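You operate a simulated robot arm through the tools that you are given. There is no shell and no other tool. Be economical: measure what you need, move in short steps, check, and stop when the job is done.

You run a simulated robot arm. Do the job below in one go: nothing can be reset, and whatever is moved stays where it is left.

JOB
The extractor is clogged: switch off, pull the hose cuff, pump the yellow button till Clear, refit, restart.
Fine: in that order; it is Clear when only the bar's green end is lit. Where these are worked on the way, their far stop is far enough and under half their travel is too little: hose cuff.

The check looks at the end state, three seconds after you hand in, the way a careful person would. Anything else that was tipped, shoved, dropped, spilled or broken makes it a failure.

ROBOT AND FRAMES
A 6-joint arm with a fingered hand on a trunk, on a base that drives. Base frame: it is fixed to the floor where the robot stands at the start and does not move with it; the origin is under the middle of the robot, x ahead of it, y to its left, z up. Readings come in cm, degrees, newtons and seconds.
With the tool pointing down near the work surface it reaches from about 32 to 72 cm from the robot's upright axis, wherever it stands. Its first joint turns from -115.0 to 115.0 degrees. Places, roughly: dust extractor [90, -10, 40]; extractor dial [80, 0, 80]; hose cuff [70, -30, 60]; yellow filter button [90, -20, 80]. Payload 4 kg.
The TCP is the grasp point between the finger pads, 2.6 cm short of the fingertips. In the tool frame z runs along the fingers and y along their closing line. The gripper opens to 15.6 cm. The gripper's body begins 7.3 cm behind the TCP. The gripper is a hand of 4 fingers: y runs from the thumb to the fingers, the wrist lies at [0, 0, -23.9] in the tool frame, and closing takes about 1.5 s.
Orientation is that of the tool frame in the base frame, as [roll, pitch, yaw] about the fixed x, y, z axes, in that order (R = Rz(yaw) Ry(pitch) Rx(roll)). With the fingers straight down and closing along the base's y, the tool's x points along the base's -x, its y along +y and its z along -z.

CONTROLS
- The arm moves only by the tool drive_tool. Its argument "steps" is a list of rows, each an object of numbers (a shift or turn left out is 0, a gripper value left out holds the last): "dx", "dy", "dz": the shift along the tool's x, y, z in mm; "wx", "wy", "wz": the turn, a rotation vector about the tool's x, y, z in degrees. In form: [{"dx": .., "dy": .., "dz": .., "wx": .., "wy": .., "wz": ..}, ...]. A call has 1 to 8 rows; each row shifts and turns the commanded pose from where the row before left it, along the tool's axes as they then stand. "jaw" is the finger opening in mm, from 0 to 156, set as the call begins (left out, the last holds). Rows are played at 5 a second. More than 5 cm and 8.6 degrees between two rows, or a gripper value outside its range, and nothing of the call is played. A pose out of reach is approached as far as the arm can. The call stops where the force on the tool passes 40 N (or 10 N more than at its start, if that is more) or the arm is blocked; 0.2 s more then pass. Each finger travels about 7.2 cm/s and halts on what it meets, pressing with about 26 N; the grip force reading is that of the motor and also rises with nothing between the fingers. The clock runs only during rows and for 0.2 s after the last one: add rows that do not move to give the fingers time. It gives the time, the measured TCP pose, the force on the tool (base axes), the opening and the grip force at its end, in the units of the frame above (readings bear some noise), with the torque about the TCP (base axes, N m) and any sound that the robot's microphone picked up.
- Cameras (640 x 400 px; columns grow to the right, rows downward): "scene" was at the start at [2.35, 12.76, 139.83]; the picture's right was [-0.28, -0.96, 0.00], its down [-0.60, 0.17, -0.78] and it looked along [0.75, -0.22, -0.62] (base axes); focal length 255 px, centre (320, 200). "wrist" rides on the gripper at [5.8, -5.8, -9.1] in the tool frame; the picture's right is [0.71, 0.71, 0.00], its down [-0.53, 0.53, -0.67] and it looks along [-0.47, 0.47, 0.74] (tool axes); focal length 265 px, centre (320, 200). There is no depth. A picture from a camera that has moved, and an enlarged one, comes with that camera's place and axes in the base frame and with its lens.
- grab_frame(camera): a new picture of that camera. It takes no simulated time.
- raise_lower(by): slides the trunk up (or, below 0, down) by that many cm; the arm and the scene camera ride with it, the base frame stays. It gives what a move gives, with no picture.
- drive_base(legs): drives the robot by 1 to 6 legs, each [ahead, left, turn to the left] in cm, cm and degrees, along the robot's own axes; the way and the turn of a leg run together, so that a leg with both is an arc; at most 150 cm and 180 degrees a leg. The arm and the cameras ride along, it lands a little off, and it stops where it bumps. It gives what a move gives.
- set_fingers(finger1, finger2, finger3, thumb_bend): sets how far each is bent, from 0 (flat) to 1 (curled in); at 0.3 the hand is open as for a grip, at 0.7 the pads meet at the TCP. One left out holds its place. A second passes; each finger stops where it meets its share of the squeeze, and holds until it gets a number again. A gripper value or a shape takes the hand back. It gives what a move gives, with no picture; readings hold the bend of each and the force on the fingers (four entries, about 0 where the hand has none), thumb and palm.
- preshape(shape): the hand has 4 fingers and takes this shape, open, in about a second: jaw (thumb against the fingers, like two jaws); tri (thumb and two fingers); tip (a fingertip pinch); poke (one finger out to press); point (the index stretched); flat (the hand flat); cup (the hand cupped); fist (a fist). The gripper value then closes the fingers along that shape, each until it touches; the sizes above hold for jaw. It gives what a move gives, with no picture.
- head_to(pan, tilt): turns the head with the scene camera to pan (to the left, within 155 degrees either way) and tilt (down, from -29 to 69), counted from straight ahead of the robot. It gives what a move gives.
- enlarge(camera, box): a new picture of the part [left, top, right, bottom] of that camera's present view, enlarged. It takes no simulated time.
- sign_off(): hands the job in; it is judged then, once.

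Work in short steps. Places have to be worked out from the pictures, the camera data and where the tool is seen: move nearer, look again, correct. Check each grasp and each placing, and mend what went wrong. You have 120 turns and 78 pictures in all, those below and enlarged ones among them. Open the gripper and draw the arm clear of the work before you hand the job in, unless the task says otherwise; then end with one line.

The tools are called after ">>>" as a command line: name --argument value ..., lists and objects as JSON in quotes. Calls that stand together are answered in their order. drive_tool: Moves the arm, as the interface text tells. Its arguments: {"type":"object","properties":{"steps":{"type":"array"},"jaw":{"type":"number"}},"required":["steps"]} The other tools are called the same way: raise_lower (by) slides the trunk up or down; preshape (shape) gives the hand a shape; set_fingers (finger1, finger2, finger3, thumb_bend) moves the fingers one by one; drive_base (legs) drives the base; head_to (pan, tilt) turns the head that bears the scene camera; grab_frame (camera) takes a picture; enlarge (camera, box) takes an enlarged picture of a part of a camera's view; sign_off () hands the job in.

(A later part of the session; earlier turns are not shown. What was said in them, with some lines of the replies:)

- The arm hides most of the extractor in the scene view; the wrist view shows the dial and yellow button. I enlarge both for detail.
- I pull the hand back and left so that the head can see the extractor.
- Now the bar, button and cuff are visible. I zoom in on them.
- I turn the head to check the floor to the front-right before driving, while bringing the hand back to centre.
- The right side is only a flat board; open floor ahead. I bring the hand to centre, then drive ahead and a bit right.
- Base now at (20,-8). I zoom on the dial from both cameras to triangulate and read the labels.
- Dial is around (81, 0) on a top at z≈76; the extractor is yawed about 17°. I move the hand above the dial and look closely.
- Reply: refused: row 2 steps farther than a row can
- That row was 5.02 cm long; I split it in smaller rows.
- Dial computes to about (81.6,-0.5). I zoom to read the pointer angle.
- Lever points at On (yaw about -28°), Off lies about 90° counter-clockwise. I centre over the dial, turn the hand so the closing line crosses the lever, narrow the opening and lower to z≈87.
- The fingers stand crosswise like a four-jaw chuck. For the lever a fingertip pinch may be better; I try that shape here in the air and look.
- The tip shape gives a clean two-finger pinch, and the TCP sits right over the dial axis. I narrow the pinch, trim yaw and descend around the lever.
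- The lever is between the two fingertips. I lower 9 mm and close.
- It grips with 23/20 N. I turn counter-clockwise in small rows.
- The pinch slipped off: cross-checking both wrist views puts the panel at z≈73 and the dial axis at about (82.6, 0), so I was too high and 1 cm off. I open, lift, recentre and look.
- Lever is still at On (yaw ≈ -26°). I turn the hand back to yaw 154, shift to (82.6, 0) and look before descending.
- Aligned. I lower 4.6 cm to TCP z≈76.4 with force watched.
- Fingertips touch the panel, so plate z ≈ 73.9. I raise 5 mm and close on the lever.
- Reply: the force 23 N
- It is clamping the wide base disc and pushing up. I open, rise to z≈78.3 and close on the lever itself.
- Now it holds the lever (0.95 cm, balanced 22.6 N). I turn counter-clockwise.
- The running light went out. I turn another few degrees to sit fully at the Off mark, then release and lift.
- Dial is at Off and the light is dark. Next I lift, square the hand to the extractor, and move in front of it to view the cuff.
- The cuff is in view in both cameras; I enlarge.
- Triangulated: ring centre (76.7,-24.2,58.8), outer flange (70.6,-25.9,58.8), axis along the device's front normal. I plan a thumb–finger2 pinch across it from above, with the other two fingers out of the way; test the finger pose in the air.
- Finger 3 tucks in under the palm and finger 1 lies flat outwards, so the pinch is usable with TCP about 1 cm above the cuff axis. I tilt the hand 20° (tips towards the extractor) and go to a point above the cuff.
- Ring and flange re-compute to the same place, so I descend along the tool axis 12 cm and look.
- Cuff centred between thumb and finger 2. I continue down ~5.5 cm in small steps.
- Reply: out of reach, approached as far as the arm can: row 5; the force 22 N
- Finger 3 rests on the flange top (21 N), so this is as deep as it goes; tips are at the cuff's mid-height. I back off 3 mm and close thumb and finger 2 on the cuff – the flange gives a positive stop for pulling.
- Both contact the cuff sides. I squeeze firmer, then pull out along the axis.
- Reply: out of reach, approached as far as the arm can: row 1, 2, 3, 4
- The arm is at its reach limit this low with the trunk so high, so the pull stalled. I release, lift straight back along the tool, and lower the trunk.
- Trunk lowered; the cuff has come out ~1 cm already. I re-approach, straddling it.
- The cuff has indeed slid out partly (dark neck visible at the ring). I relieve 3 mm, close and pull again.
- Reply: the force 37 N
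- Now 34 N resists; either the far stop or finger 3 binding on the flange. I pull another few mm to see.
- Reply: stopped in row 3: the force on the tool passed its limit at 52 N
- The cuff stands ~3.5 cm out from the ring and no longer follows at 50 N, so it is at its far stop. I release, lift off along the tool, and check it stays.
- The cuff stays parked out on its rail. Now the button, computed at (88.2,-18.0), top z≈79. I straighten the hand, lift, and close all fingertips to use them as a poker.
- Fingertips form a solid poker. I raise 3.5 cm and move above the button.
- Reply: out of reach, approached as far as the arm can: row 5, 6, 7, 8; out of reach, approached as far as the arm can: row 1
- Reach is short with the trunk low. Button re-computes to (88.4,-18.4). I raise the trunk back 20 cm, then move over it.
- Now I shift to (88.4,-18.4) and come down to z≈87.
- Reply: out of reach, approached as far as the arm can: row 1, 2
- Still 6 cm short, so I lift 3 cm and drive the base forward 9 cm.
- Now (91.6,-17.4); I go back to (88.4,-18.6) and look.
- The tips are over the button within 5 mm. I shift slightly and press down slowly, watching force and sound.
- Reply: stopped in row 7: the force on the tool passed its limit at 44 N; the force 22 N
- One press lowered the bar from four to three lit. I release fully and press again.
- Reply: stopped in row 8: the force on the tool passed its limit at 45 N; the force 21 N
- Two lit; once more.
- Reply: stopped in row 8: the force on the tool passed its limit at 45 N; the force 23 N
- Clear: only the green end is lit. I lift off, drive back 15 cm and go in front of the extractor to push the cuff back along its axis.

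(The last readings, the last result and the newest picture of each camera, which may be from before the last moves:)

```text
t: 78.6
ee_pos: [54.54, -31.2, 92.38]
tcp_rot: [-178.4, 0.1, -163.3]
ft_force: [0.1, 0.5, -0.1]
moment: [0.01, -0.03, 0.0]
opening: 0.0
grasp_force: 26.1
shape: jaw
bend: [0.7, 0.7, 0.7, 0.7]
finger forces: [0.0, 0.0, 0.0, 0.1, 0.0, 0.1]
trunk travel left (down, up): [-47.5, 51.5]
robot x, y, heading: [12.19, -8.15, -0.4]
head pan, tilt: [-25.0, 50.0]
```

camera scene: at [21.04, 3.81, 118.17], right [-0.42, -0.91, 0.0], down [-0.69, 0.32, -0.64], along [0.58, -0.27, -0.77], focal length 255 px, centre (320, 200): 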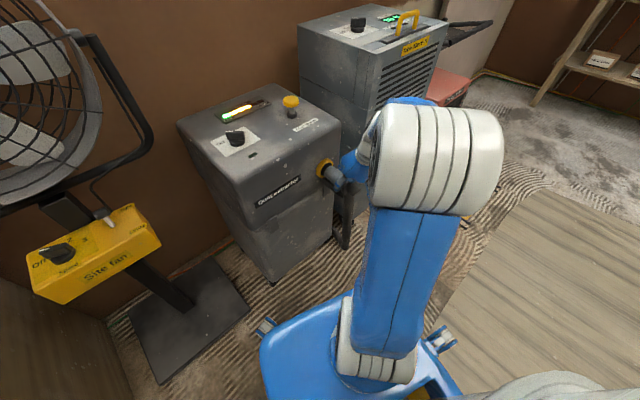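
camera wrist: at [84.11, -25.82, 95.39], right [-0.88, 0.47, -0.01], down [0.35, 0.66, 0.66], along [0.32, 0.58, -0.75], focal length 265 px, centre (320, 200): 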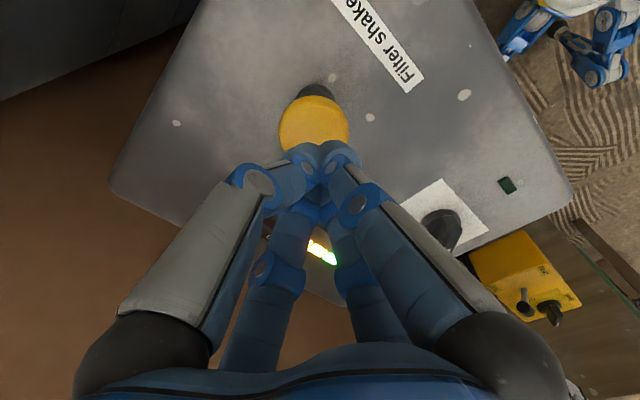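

Next: tilt 50°, lower the trunk 25 cm, then look.

>>> drive_tool --steps '[{"wy": -7.2}, {"wy": -7.2}, {"wy": -7.2}, {"wy": -7.2}, {"wy": -7.2}, {"wy": -7.2}, {"wy": -7}, {}]'

>>> raise_lower --by -25

>>> grab_frame --camera "wrist"

>>> grab_frame --camera "scene"

```text
t: 80.4
ee_pos: [60.32, -25.72, 100.94]
tcp_rot: [-178.3, 49.0, -163.0]
ft_force: [0.4, 0.6, 0.0]
moment: [0.0, 0.01, 0.0]
opening: 0.0
grasp_force: 25.9
shape: jaw
bend: [0.7, 0.7, 0.7, 0.7]
finger forces: [0.1, 0.0, 0.0, 0.1, 0.1, 0.0]
out of reach, approached as far as the arm can: row 5, 6, 7
trunk travel left (down, up): [-47.5, 51.5]
robot x, y, heading: [12.01, -7.91, 0.0]
head pan, tilt: [-25.0, 50.0]
```

```text
t: 83.0
ee_pos: [60.15, -25.73, 75.86]
tcp_rot: [-178.4, 48.8, -162.9]
ft_force: [0.9, 0.0, -0.8]
moment: [0.0, 0.01, 0.0]
opening: 0.0
grasp_force: 26.5
shape: jaw
bend: [0.7, 0.7, 0.7, 0.7]
finger forces: [0.1, 0.0, 0.0, 0.0, 0.0, 0.0]
trunk travel left (down, up): [-22.5, 76.5]
robot x, y, heading: [12.27, -8.09, -0.3]
head pan, tilt: [-25.0, 50.0]
```

```text
15 pictures are left
camera wrist: at [51.44, -34.22, 77.56], right [-0.64, 0.54, -0.55], down [-0.3, 0.48, 0.83], along [0.71, 0.69, -0.14], focal length 265 px, centre (320, 200)
```

wrist: 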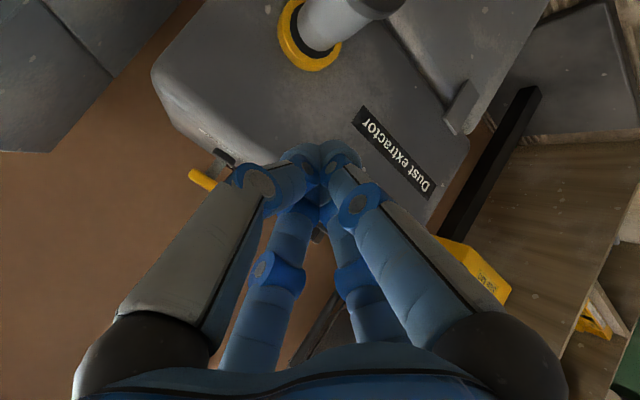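

```text
14 pictures are left
camera scene: at [13.24, 3.78, 113.22], right [-0.43, -0.9, 0.0], down [-0.69, 0.33, -0.64], along [0.58, -0.27, -0.77], focal length 255 px, centre (320, 200)
```

scene: 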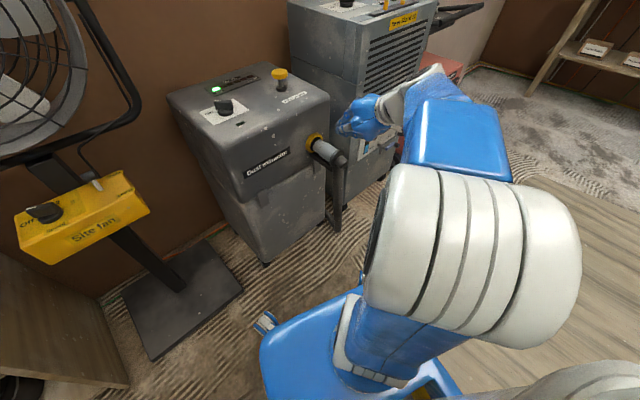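

I move down to just in front of the stub end (64,-28,58.8).

>>> drive_tool --steps '[{"dx": 30, "dy": -9, "dz": 21}, {"dx": 30, "dy": -9, "dz": 21}, {"dx": 30, "dy": -8, "dz": 21}, {"dx": 30, "dy": -8, "dz": 21}, {}]'

>>> grab_frame --camera "wrist"

```text
t: 84.2
ee_pos: [64.39, -24.13, 71.47]
tcp_rot: [-178.8, 47.7, -163.9]
ft_force: [0.8, 0.6, 0.9]
moment: [0.0, 0.02, 0.05]
opening: 0.0
grasp_force: 25.9
shape: jaw
bend: [0.7, 0.7, 0.7, 0.7]
finger forces: [0.0, 0.0, 0.0, 0.1, 0.0, 0.0]
out of reach, approached as far as the arm can: row 1, 2, 3, 4
trunk travel left (down, up): [-22.5, 76.5]
robot x, y, heading: [11.98, -7.9, 0.0]
head pan, tilt: [-25.0, 50.0]
```

```text
13 pictures are left
camera wrist: at [55.52, -32.48, 73.45], right [-0.64, 0.55, -0.53], down [-0.28, 0.48, 0.83], along [0.72, 0.68, -0.16], focal length 265 px, centre (320, 200)
```

wrist: 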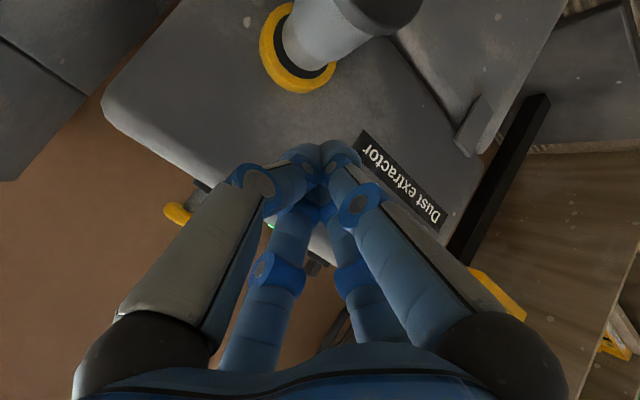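

The wrist can't keep the tilt that low with this stance. I drive back 12 cm and lower the trunk 14 cm more.

>>> drive_base --legs '[[-12, 0, 0]]'

>>> raise_lower --by -14

>>> drive_tool --steps '[{}]'

```text
t: 86.4
ee_pos: [52.37, -24.29, 71.51]
tcp_rot: [-178.7, 47.6, -163.9]
ft_force: [-0.1, 0.7, 0.4]
moment: [0.02, 0.02, -0.03]
opening: 0.01
grasp_force: 26.0
shape: jaw
bend: [0.7, 0.7, 0.7, 0.7]
finger forces: [0.0, 0.0, 0.0, 0.1, 0.1, 0.0]
trunk travel left (down, up): [-22.5, 76.5]
robot x, y, heading: [-0.18, -8.14, 0.1]
head pan, tilt: [-25.0, 50.0]
```

```text
t: 88.0
ee_pos: [52.34, -24.36, 57.49]
tcp_rot: [-178.8, 47.7, -163.9]
ft_force: [-0.4, 0.7, -0.2]
moment: [0.02, -0.02, 0.0]
opening: 0.0
grasp_force: 26.1
shape: jaw
bend: [0.7, 0.7, 0.7, 0.7]
finger forces: [0.0, 0.0, 0.0, 0.0, 0.1, 0.0]
trunk travel left (down, up): [-8.5, 90.5]
robot x, y, heading: [-0.21, -7.96, -0.7]
head pan, tilt: [-25.0, 50.0]
```

```text
t: 88.4
ee_pos: [52.41, -24.15, 57.5]
tcp_rot: [-178.7, 47.7, -163.8]
ft_force: [-0.3, 0.7, 0.2]
moment: [0.03, 0.01, 0.05]
opening: 0.0
grasp_force: 26.0
shape: jaw
bend: [0.7, 0.7, 0.7, 0.7]
finger forces: [0.0, 0.0, 0.1, 0.0, 0.0, 0.0]
trunk travel left (down, up): [-8.5, 90.5]
robot x, y, heading: [0.13, -8.12, -0.4]
head pan, tilt: [-25.0, 50.0]
```

Tilt kept, height right. I line up with the cuff axis: go to about (57,-30.2,60.8).

>>> drive_tool --steps '[{"dx": -21, "dy": -35, "dz": -1}, {"dx": -22, "dy": -35, "dz": -1}, {}]'

>>> grab_frame --camera "wrist"

```text
t: 89.2
ee_pos: [56.72, -30.31, 61.06]
tcp_rot: [-178.7, 47.7, -164.0]
ft_force: [-0.4, 0.2, 0.0]
moment: [0.05, -0.04, 0.04]
opening: 0.0
grasp_force: 26.0
shape: jaw
bend: [0.7, 0.7, 0.7, 0.7]
finger forces: [0.0, 0.0, 0.0, 0.0, 0.1, 0.0]
trunk travel left (down, up): [-8.5, 90.5]
robot x, y, heading: [-0.55, -8.31, -0.3]
head pan, tilt: [-25.0, 50.0]
```

```text
12 pictures are left
camera wrist: at [47.84, -38.59, 62.9], right [-0.64, 0.55, -0.53], down [-0.28, 0.48, 0.83], along [0.72, 0.68, -0.16], focal length 265 px, centre (320, 200)
```

wrist: 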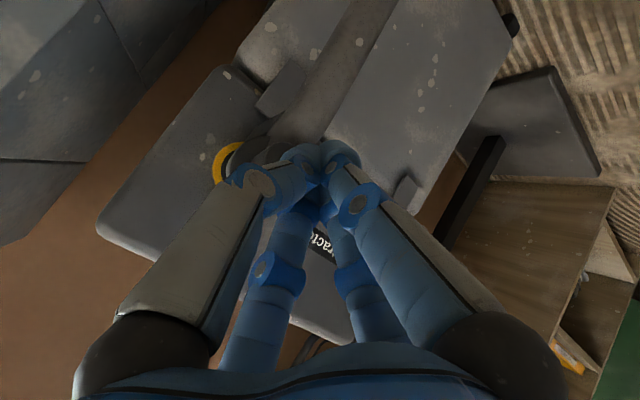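

The tips appear lined up with the stub; I check from the head camera.

>>> enlarge --camera "scene" --box '[260, 40, 400, 160]'

```text
3.33 times, centred on (330, 100) of scene
camera zoom: at [1.03, 3.83, 99.21], right [-0.43, -0.9, 0.0], down [-0.69, 0.33, -0.64], along [0.58, -0.27, -0.77], focal length 851 px, centre (287, 533)
```

zoom: 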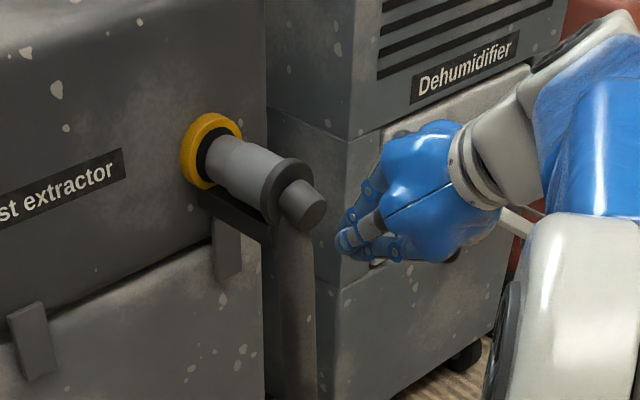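

Well aligned with the axis, about 5–6 cm short. I push forward horizontally along the axis in 1 cm rows.

>>> drive_tool --steps '[{"dx": -10, "dz": 11}, {"dx": -10, "dz": 11}, {"dx": -10, "dz": 11}, {"dx": -6.7, "dz": 7.4}, {"dx": -6.7, "dz": 7.4}, {"dx": -6.7, "dz": 7.4}]'

>>> enlarge --camera "scene" --box '[260, 40, 400, 160]'

```text
t: 90.6
ee_pos: [64.13, -28.18, 60.86]
tcp_rot: [-178.8, 47.6, -164.0]
ft_force: [-0.3, -0.5, 0.2]
moment: [-0.03, 0.02, -0.02]
opening: 0.0
grasp_force: 25.7
shape: jaw
bend: [0.7, 0.7, 0.7, 0.7]
finger forces: [0.0, 0.0, 0.0, 0.0, 0.0, 0.0]
trunk travel left (down, up): [-8.5, 90.5]
robot x, y, heading: [0.33, -7.84, -0.6]
head pan, tilt: [-25.0, 50.0]
```

```text
3.33 times, centred on (330, 100) of scene
camera zoom: at [1.01, 3.83, 99.22], right [-0.43, -0.9, 0.0], down [-0.69, 0.33, -0.64], along [0.58, -0.27, -0.77], focal length 851 px, centre (287, 533)
```

zoom: 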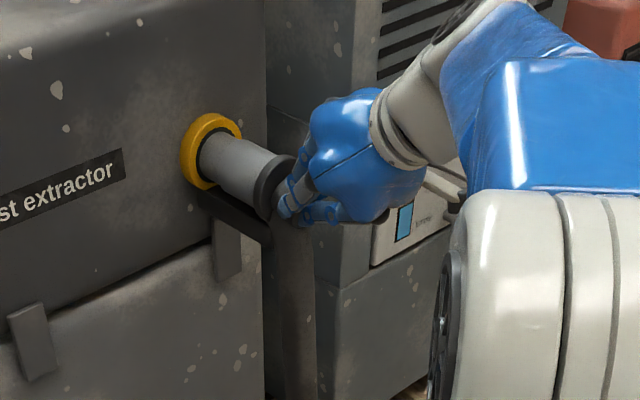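

It already slid in somewhat with little force. I continue to the stop.

>>> drive_tool --steps '[{"dx": -6.7, "dz": 7.4}, {"dx": -6.7, "dz": 7.4}, {"dx": -4, "dz": 4.4}, {"dx": -4, "dz": 4.4}, {"dx": -4, "dz": 4.4}, {"dx": -4, "dz": 4.4}, {"dx": -4, "dz": 4.4}, {"dx": -4, "dz": 4.4}]'

>>> enlarge --camera "scene" --box '[260, 40, 400, 160]'

```text
t: 92.0
ee_pos: [67.75, -27.79, 61.09]
tcp_rot: [-178.2, 47.5, -164.1]
ft_force: [-17.4, -5.3, 4.8]
moment: [-0.07, 0.15, -0.13]
opening: 0.01
grasp_force: 26.2
shape: jaw
bend: [0.7, 0.7, 0.7, 0.7]
finger forces: [0.1, 0.1, 0.0, 0.1, 0.0, 0.0]
trunk travel left (down, up): [-8.5, 90.5]
robot x, y, heading: [0.23, -8.08, -0.3]
head pan, tilt: [-25.0, 50.0]
stopped in row 6: the force on the tool passed its limit at 47 N (the readings are from after the stop); the commanded pose is now the measured one
```

```text
3.33 times, centred on (330, 100) of scene
camera zoom: at [0.88, 3.8, 99.22], right [-0.43, -0.9, 0.0], down [-0.69, 0.33, -0.64], along [0.58, -0.27, -0.77], focal length 851 px, centre (287, 533)
```

zoom: 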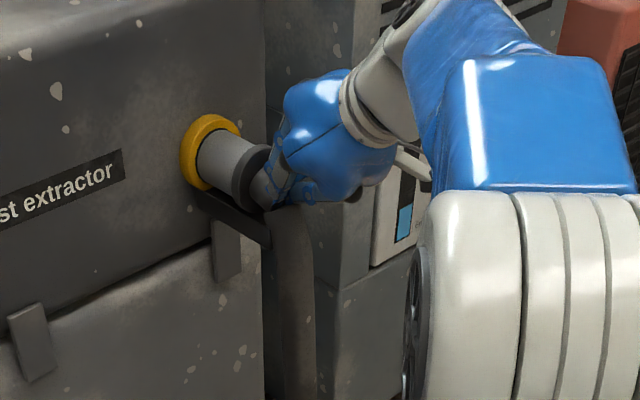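

It stopped at 47 N and ring-to-flange distance is back to ~6.4 cm as at the start. I back off along the axis and check closely.

>>> drive_tool --steps '[{"dx": 13, "dz": -15}, {"dx": 20, "dz": -22}, {"dx": 20, "dz": -22}, {"dx": 20, "dz": -22}, {"dx": 20, "dz": -22}]'

>>> enlarge --camera "scene" --box '[260, 40, 400, 160]'

```text
t: 93.2
ee_pos: [54.4, -31.2, 60.92]
tcp_rot: [-178.3, 47.5, -164.0]
ft_force: [0.0, 0.0, -0.3]
moment: [-0.03, 0.0, -0.01]
opening: 0.0
grasp_force: 25.9
shape: jaw
bend: [0.7, 0.7, 0.7, 0.7]
finger forces: [0.0, 0.1, 0.0, 0.0, 0.1, 0.0]
trunk travel left (down, up): [-8.5, 90.5]
robot x, y, heading: [-0.44, -8.06, -0.1]
head pan, tilt: [-25.0, 50.0]
```

```text
3.33 times, centred on (330, 100) of scene
camera zoom: at [1.06, 3.83, 99.21], right [-0.43, -0.9, 0.0], down [-0.69, 0.33, -0.64], along [0.58, -0.27, -0.77], focal length 851 px, centre (287, 533)
```

zoom: 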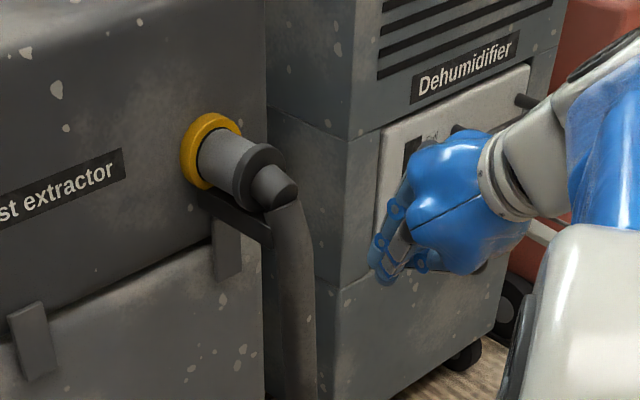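

The cuff is fully seated. Now for the dial: raise the trunk, straighten the hand, set the tip pinch and drive forward to the earlier stance.

>>> raise_lower --by 39

>>> drive_tool --steps '[{"wy": 7}, {"wy": 7}, {"wy": 7}, {"wy": 7}, {"wy": 7}, {"wy": 7}, {"wy": 5.5}, {}]'

>>> preshape --shape "tip"

>>> drive_base --legs '[[20, 0, 0]]'

```text
t: 96.9
ee_pos: [54.51, -31.29, 99.94]
tcp_rot: [-178.4, 47.5, -164.1]
ft_force: [0.8, 0.1, 0.0]
moment: [0.01, -0.02, -0.01]
opening: 0.0
grasp_force: 26.1
shape: jaw
bend: [0.7, 0.7, 0.7, 0.7]
finger forces: [0.1, 0.0, 0.1, 0.0, 0.0, 0.0]
trunk travel left (down, up): [-47.5, 51.5]
robot x, y, heading: [0.25, -7.87, -0.7]
head pan, tilt: [-25.0, 50.0]
```

```text
t: 98.7
ee_pos: [54.53, -31.3, 100.06]
tcp_rot: [-178.9, 0.0, -165.3]
ft_force: [0.9, 0.5, 0.0]
moment: [0.02, 0.0, 0.02]
opening: 0.0
grasp_force: 26.1
shape: jaw
bend: [0.7, 0.7, 0.7, 0.7]
finger forces: [0.0, 0.0, 0.1, 0.0, 0.0, 0.0]
trunk travel left (down, up): [-47.5, 51.5]
robot x, y, heading: [-0.27, -7.88, -0.2]
head pan, tilt: [-25.0, 50.0]
```

```text
t: 99.6
ee_pos: [54.49, -31.14, 99.94]
tcp_rot: [-178.9, 0.0, -165.4]
ft_force: [0.2, -0.4, 0.6]
moment: [0.01, 0.03, 0.03]
opening: 15.59
grasp_force: 0.0
shape: tip
bend: [0.12, 0.3, 0.12, 0.3]
finger forces: [0.1, 0.0, 0.1, 0.0, 0.0, 0.0]
trunk travel left (down, up): [-47.5, 51.5]
robot x, y, heading: [0.04, -8.04, -0.2]
head pan, tilt: [-25.0, 50.0]
```

```text
t: 102.8
ee_pos: [74.69, -31.43, 99.83]
tcp_rot: [-178.9, 0.0, -165.2]
ft_force: [0.2, -0.1, -0.7]
moment: [0.01, 0.06, 0.04]
opening: 15.59
grasp_force: 0.0
shape: tip
bend: [0.12, 0.3, 0.12, 0.3]
finger forces: [0.1, 0.0, 0.0, 0.0, 0.0, 0.0]
trunk travel left (down, up): [-47.5, 51.5]
robot x, y, heading: [20.36, -8.21, 0.1]
head pan, tilt: [-25.0, 50.0]
```

Now across to the dial at (82.6, 0) staying high, then turn to yaw -126 where I last released the lever.

>>> drive_tool --steps '[{"dx": -22.5, "dy": 40.5}, {"dx": -22.5, "dy": 40.5}, {"dx": -22.5, "dy": 40.5}, {"dx": -22.5, "dy": 40.5}, {"dx": -22.5, "dy": 40.5}, {"dx": -22.5, "dy": 40.5}, {"dx": -22, "dy": 40}]' --jaw 60

>>> drive_tool --steps '[{"wz": -7.8, "dz": 25}, {"wz": -7.8, "dz": 25}, {"wz": -7.8, "dz": 25}, {"wz": -7.8, "dz": 25}, {"wz": -7.8, "dz": 20}, {}]'

>>> grab_frame --camera "wrist"

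```text
t: 104.4
ee_pos: [82.66, -0.14, 99.25]
tcp_rot: [-178.9, -0.1, -165.4]
ft_force: [0.1, 0.7, 0.5]
moment: [0.0, 0.0, 0.0]
opening: 6.04
grasp_force: 0.1
shape: tip
bend: [0.12, 0.42, 0.12, 0.7]
finger forces: [0.0, 0.0, 0.0, 0.0, 0.0, 0.0]
trunk travel left (down, up): [-47.5, 51.5]
robot x, y, heading: [20.02, -8.29, -0.3]
head pan, tilt: [-25.0, 50.0]
```

```text
t: 105.8
ee_pos: [82.77, -0.38, 87.35]
tcp_rot: [-179.1, -0.7, -126.2]
ft_force: [-0.3, -0.4, 0.7]
moment: [0.01, 0.02, 0.01]
opening: 6.05
grasp_force: 0.1
shape: tip
bend: [0.12, 0.42, 0.12, 0.7]
finger forces: [0.1, 0.0, 0.0, 0.1, 0.1, 0.0]
trunk travel left (down, up): [-47.5, 51.5]
robot x, y, heading: [20.06, -8.12, -0.6]
head pan, tilt: [-25.0, 50.0]
```

```text
7 pictures are left
camera wrist: at [83.86, -8.35, 96.63], right [-0.99, -0.15, 0.0], down [-0.12, 0.75, 0.65], along [-0.1, 0.65, -0.76], focal length 265 px, centre (320, 200)
```

wrist: 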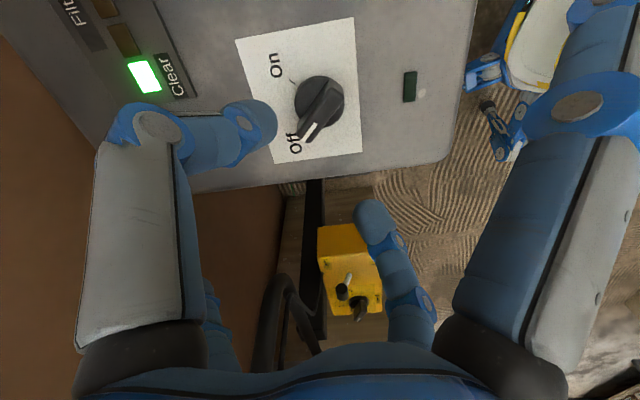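

View matches the one at release. I correct 3 mm, descend to z 78.4 and close.

>>> drive_tool --steps '[{"dx": -2, "dy": 3, "dz": 30}, {"dz": 30}, {"dz": 20}, {"dz": 9}, {}]' --jaw 55

>>> drive_tool --steps '[{}, {}, {}, {}, {}, {}]' --jaw 0

```text
t: 107.0
ee_pos: [82.45, -0.19, 78.66]
tcp_rot: [-179.2, -0.7, -126.2]
ft_force: [0.3, 0.3, -0.1]
moment: [-0.04, 0.02, 0.01]
opening: 5.55
grasp_force: 0.1
shape: tip
bend: [0.12, 0.44, 0.12, 0.7]
finger forces: [0.0, 0.0, 0.0, 0.1, 0.0, 0.0]
trunk travel left (down, up): [-47.5, 51.5]
robot x, y, heading: [20.26, -8.08, -0.2]
head pan, tilt: [-25.0, 50.0]
```

```text
t: 108.4
ee_pos: [82.62, -0.11, 78.54]
tcp_rot: [-179.1, -0.8, -126.3]
ft_force: [0.1, 0.4, -3.4]
moment: [0.01, 0.03, 0.01]
opening: 1.0
grasp_force: 25.9
shape: tip
bend: [0.27, 0.72, 0.27, 0.7]
finger forces: [0.1, 22.5, 0.1, 0.0, 22.5, 0.0]
trunk travel left (down, up): [-47.5, 51.5]
robot x, y, heading: [20.41, -7.83, -0.0]
head pan, tilt: [-25.0, 50.0]
```

The lever is held (1.0 cm, 22.5 N each side). I turn it clockwise 80° back to On.

>>> drive_tool --steps '[{"wz": 7}, {"wz": 7}, {"wz": 7}, {"wz": 7}, {"wz": 7}, {"wz": 7}]'

>>> drive_tool --steps '[{"wz": 7}, {"wz": 7}, {"wz": 7}, {"wz": 7}, {"wz": 7}, {"wz": 4}, {}]'

>>> grab_frame --camera "wrist"

```text
t: 109.8
ee_pos: [82.52, -0.05, 78.53]
tcp_rot: [-178.9, 0.2, -168.4]
ft_force: [-1.8, 6.9, 0.3]
moment: [0.15, 0.06, 0.0]
opening: 0.98
grasp_force: 26.3
shape: tip
bend: [0.27, 0.72, 0.27, 0.7]
finger forces: [0.1, 28.3, 0.1, 0.1, 21.4, 0.0]
trunk travel left (down, up): [-47.5, 51.5]
robot x, y, heading: [20.24, -7.94, -0.5]
head pan, tilt: [-25.0, 50.0]
```

```text
t: 111.4
ee_pos: [82.62, -0.01, 78.55]
tcp_rot: [-179.3, 0.9, 152.6]
ft_force: [1.4, 9.8, 1.7]
moment: [0.28, 0.01, -0.01]
opening: 1.02
grasp_force: 25.7
shape: tip
bend: [0.27, 0.72, 0.27, 0.7]
finger forces: [0.1, 29.6, 0.0, 0.0, 19.9, 0.1]
trunk travel left (down, up): [-47.5, 51.5]
robot x, y, heading: [20.09, -8.25, -0.1]
head pan, tilt: [-25.0, 50.0]
```

```text
6 pictures are left
camera wrist: at [74.7, -2.36, 87.63], right [-0.3, 0.95, -0.02], down [0.71, 0.24, 0.67], along [0.64, 0.19, -0.74], focal length 265 px, centre (320, 200)
```

wrist: 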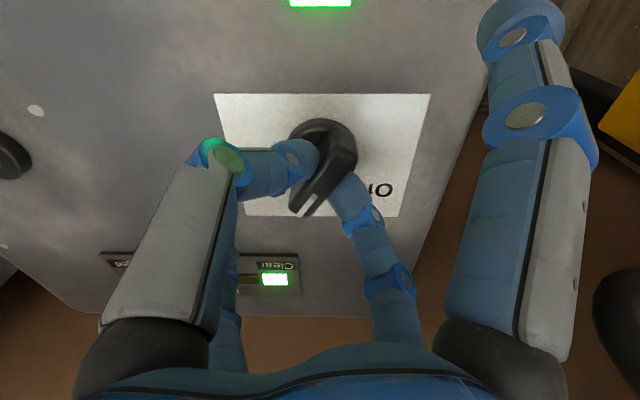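

The running light is on and only green is lit on the bar. I nudge 4° more, release, and lift clear.

>>> drive_tool --steps '[{"wz": 4}, {}]'

>>> drive_tool --steps '[{}, {}, {}, {"dz": -25}, {"dz": -40}, {"dz": -45}, {"dz": -45}, {"dz": -45}]' --jaw 60

>>> enlarge --camera "wrist" --box '[200, 0, 440, 200]'

```text
t: 112.0
ee_pos: [82.78, 0.02, 78.49]
tcp_rot: [-179.2, 0.9, 148.7]
ft_force: [2.4, 8.9, 2.9]
moment: [0.21, -0.07, -0.03]
opening: 0.97
grasp_force: 26.5
shape: tip
bend: [0.27, 0.72, 0.27, 0.7]
finger forces: [0.0, 29.8, 0.0, 0.0, 20.1, 0.0]
trunk travel left (down, up): [-47.5, 51.5]
robot x, y, heading: [19.84, -8.16, -0.5]
head pan, tilt: [-25.0, 50.0]
```

```text
t: 113.8
ee_pos: [82.76, 0.22, 98.59]
tcp_rot: [-179.2, 0.8, 148.7]
ft_force: [0.5, 0.0, 0.0]
moment: [0.0, 0.02, -0.03]
opening: 5.99
grasp_force: 0.0
shape: tip
bend: [0.12, 0.43, 0.12, 0.7]
finger forces: [0.1, 0.0, 0.0, 0.1, 0.0, 0.0]
trunk travel left (down, up): [-47.5, 51.5]
robot x, y, heading: [20.39, -8.36, -0.5]
head pan, tilt: [-25.0, 50.0]
```

```text
2.00 times, centred on (320, 100) of wrist
camera zoom: at [74.63, -1.49, 107.66], right [-0.24, 0.97, -0.02], down [0.72, 0.19, 0.67], along [0.65, 0.14, -0.74], focal length 531 px, centre (320, 400)
```

zoom: 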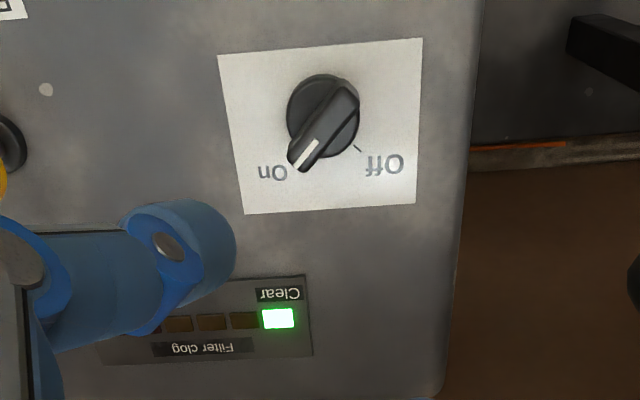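

Dial at On, bar Clear. I open the hand and draw back clear, then take a last overview.

>>> preshape --shape "jaw"

>>> drive_base --legs '[[-25, 0, 0]]'

>>> enlarge --camera "scene" --box '[160, 40, 440, 260]'

```text
t: 114.7
ee_pos: [82.71, 0.3, 98.48]
tcp_rot: [-179.2, 0.8, 148.7]
ft_force: [0.0, -0.3, 0.3]
moment: [0.01, 0.01, 0.04]
opening: 15.59
grasp_force: 0.0
shape: jaw
bend: [0.3, 0.3, 0.3, 0.3]
finger forces: [0.0, 0.1, 0.0, 0.1, 0.0, 0.0]
trunk travel left (down, up): [-47.5, 51.5]
robot x, y, heading: [20.14, -7.89, -0.2]
head pan, tilt: [-25.0, 50.0]
```

```text
t: 118.5
ee_pos: [58.01, 0.43, 98.52]
tcp_rot: [-179.1, 0.8, 148.7]
ft_force: [0.4, 0.4, -0.6]
moment: [-0.03, -0.02, 0.0]
opening: 15.62
grasp_force: 0.0
shape: jaw
bend: [0.3, 0.3, 0.3, 0.3]
finger forces: [0.0, 0.0, 0.1, 0.0, 0.0, 0.1]
trunk travel left (down, up): [-47.5, 51.5]
robot x, y, heading: [-4.61, -7.88, -0.5]
head pan, tilt: [-25.0, 50.0]
```

```text
1.82 times, centred on (300, 150) of scene
camera zoom: at [-3.52, 3.86, 138.21], right [-0.43, -0.9, 0.0], down [-0.69, 0.33, -0.64], along [0.58, -0.27, -0.77], focal length 464 px, centre (356, 291)
```

zoom: 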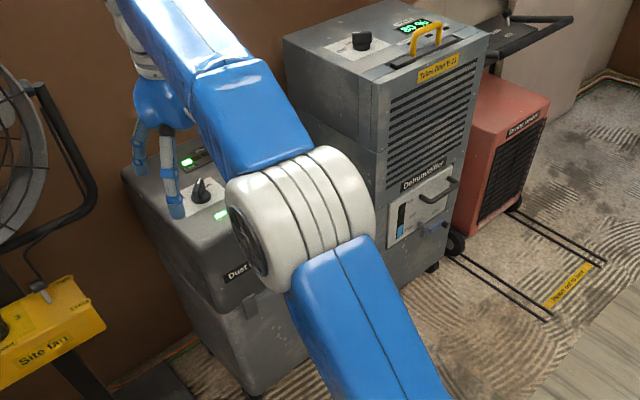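

The running light is on, only the green segment is lit, the cuff was last seen seated and has not been touched since, and nothing else has been disturbed. The hand is open and clear, so I hand in.

>>> sign_off

```text
The job is handed in.
```

The extractor is unclogged and running again. I did the steps in your order: switched off, cuff pulled to its far stop, button pumped three times until only the green end was lit, cuff pushed back in fully, dial returned to On.
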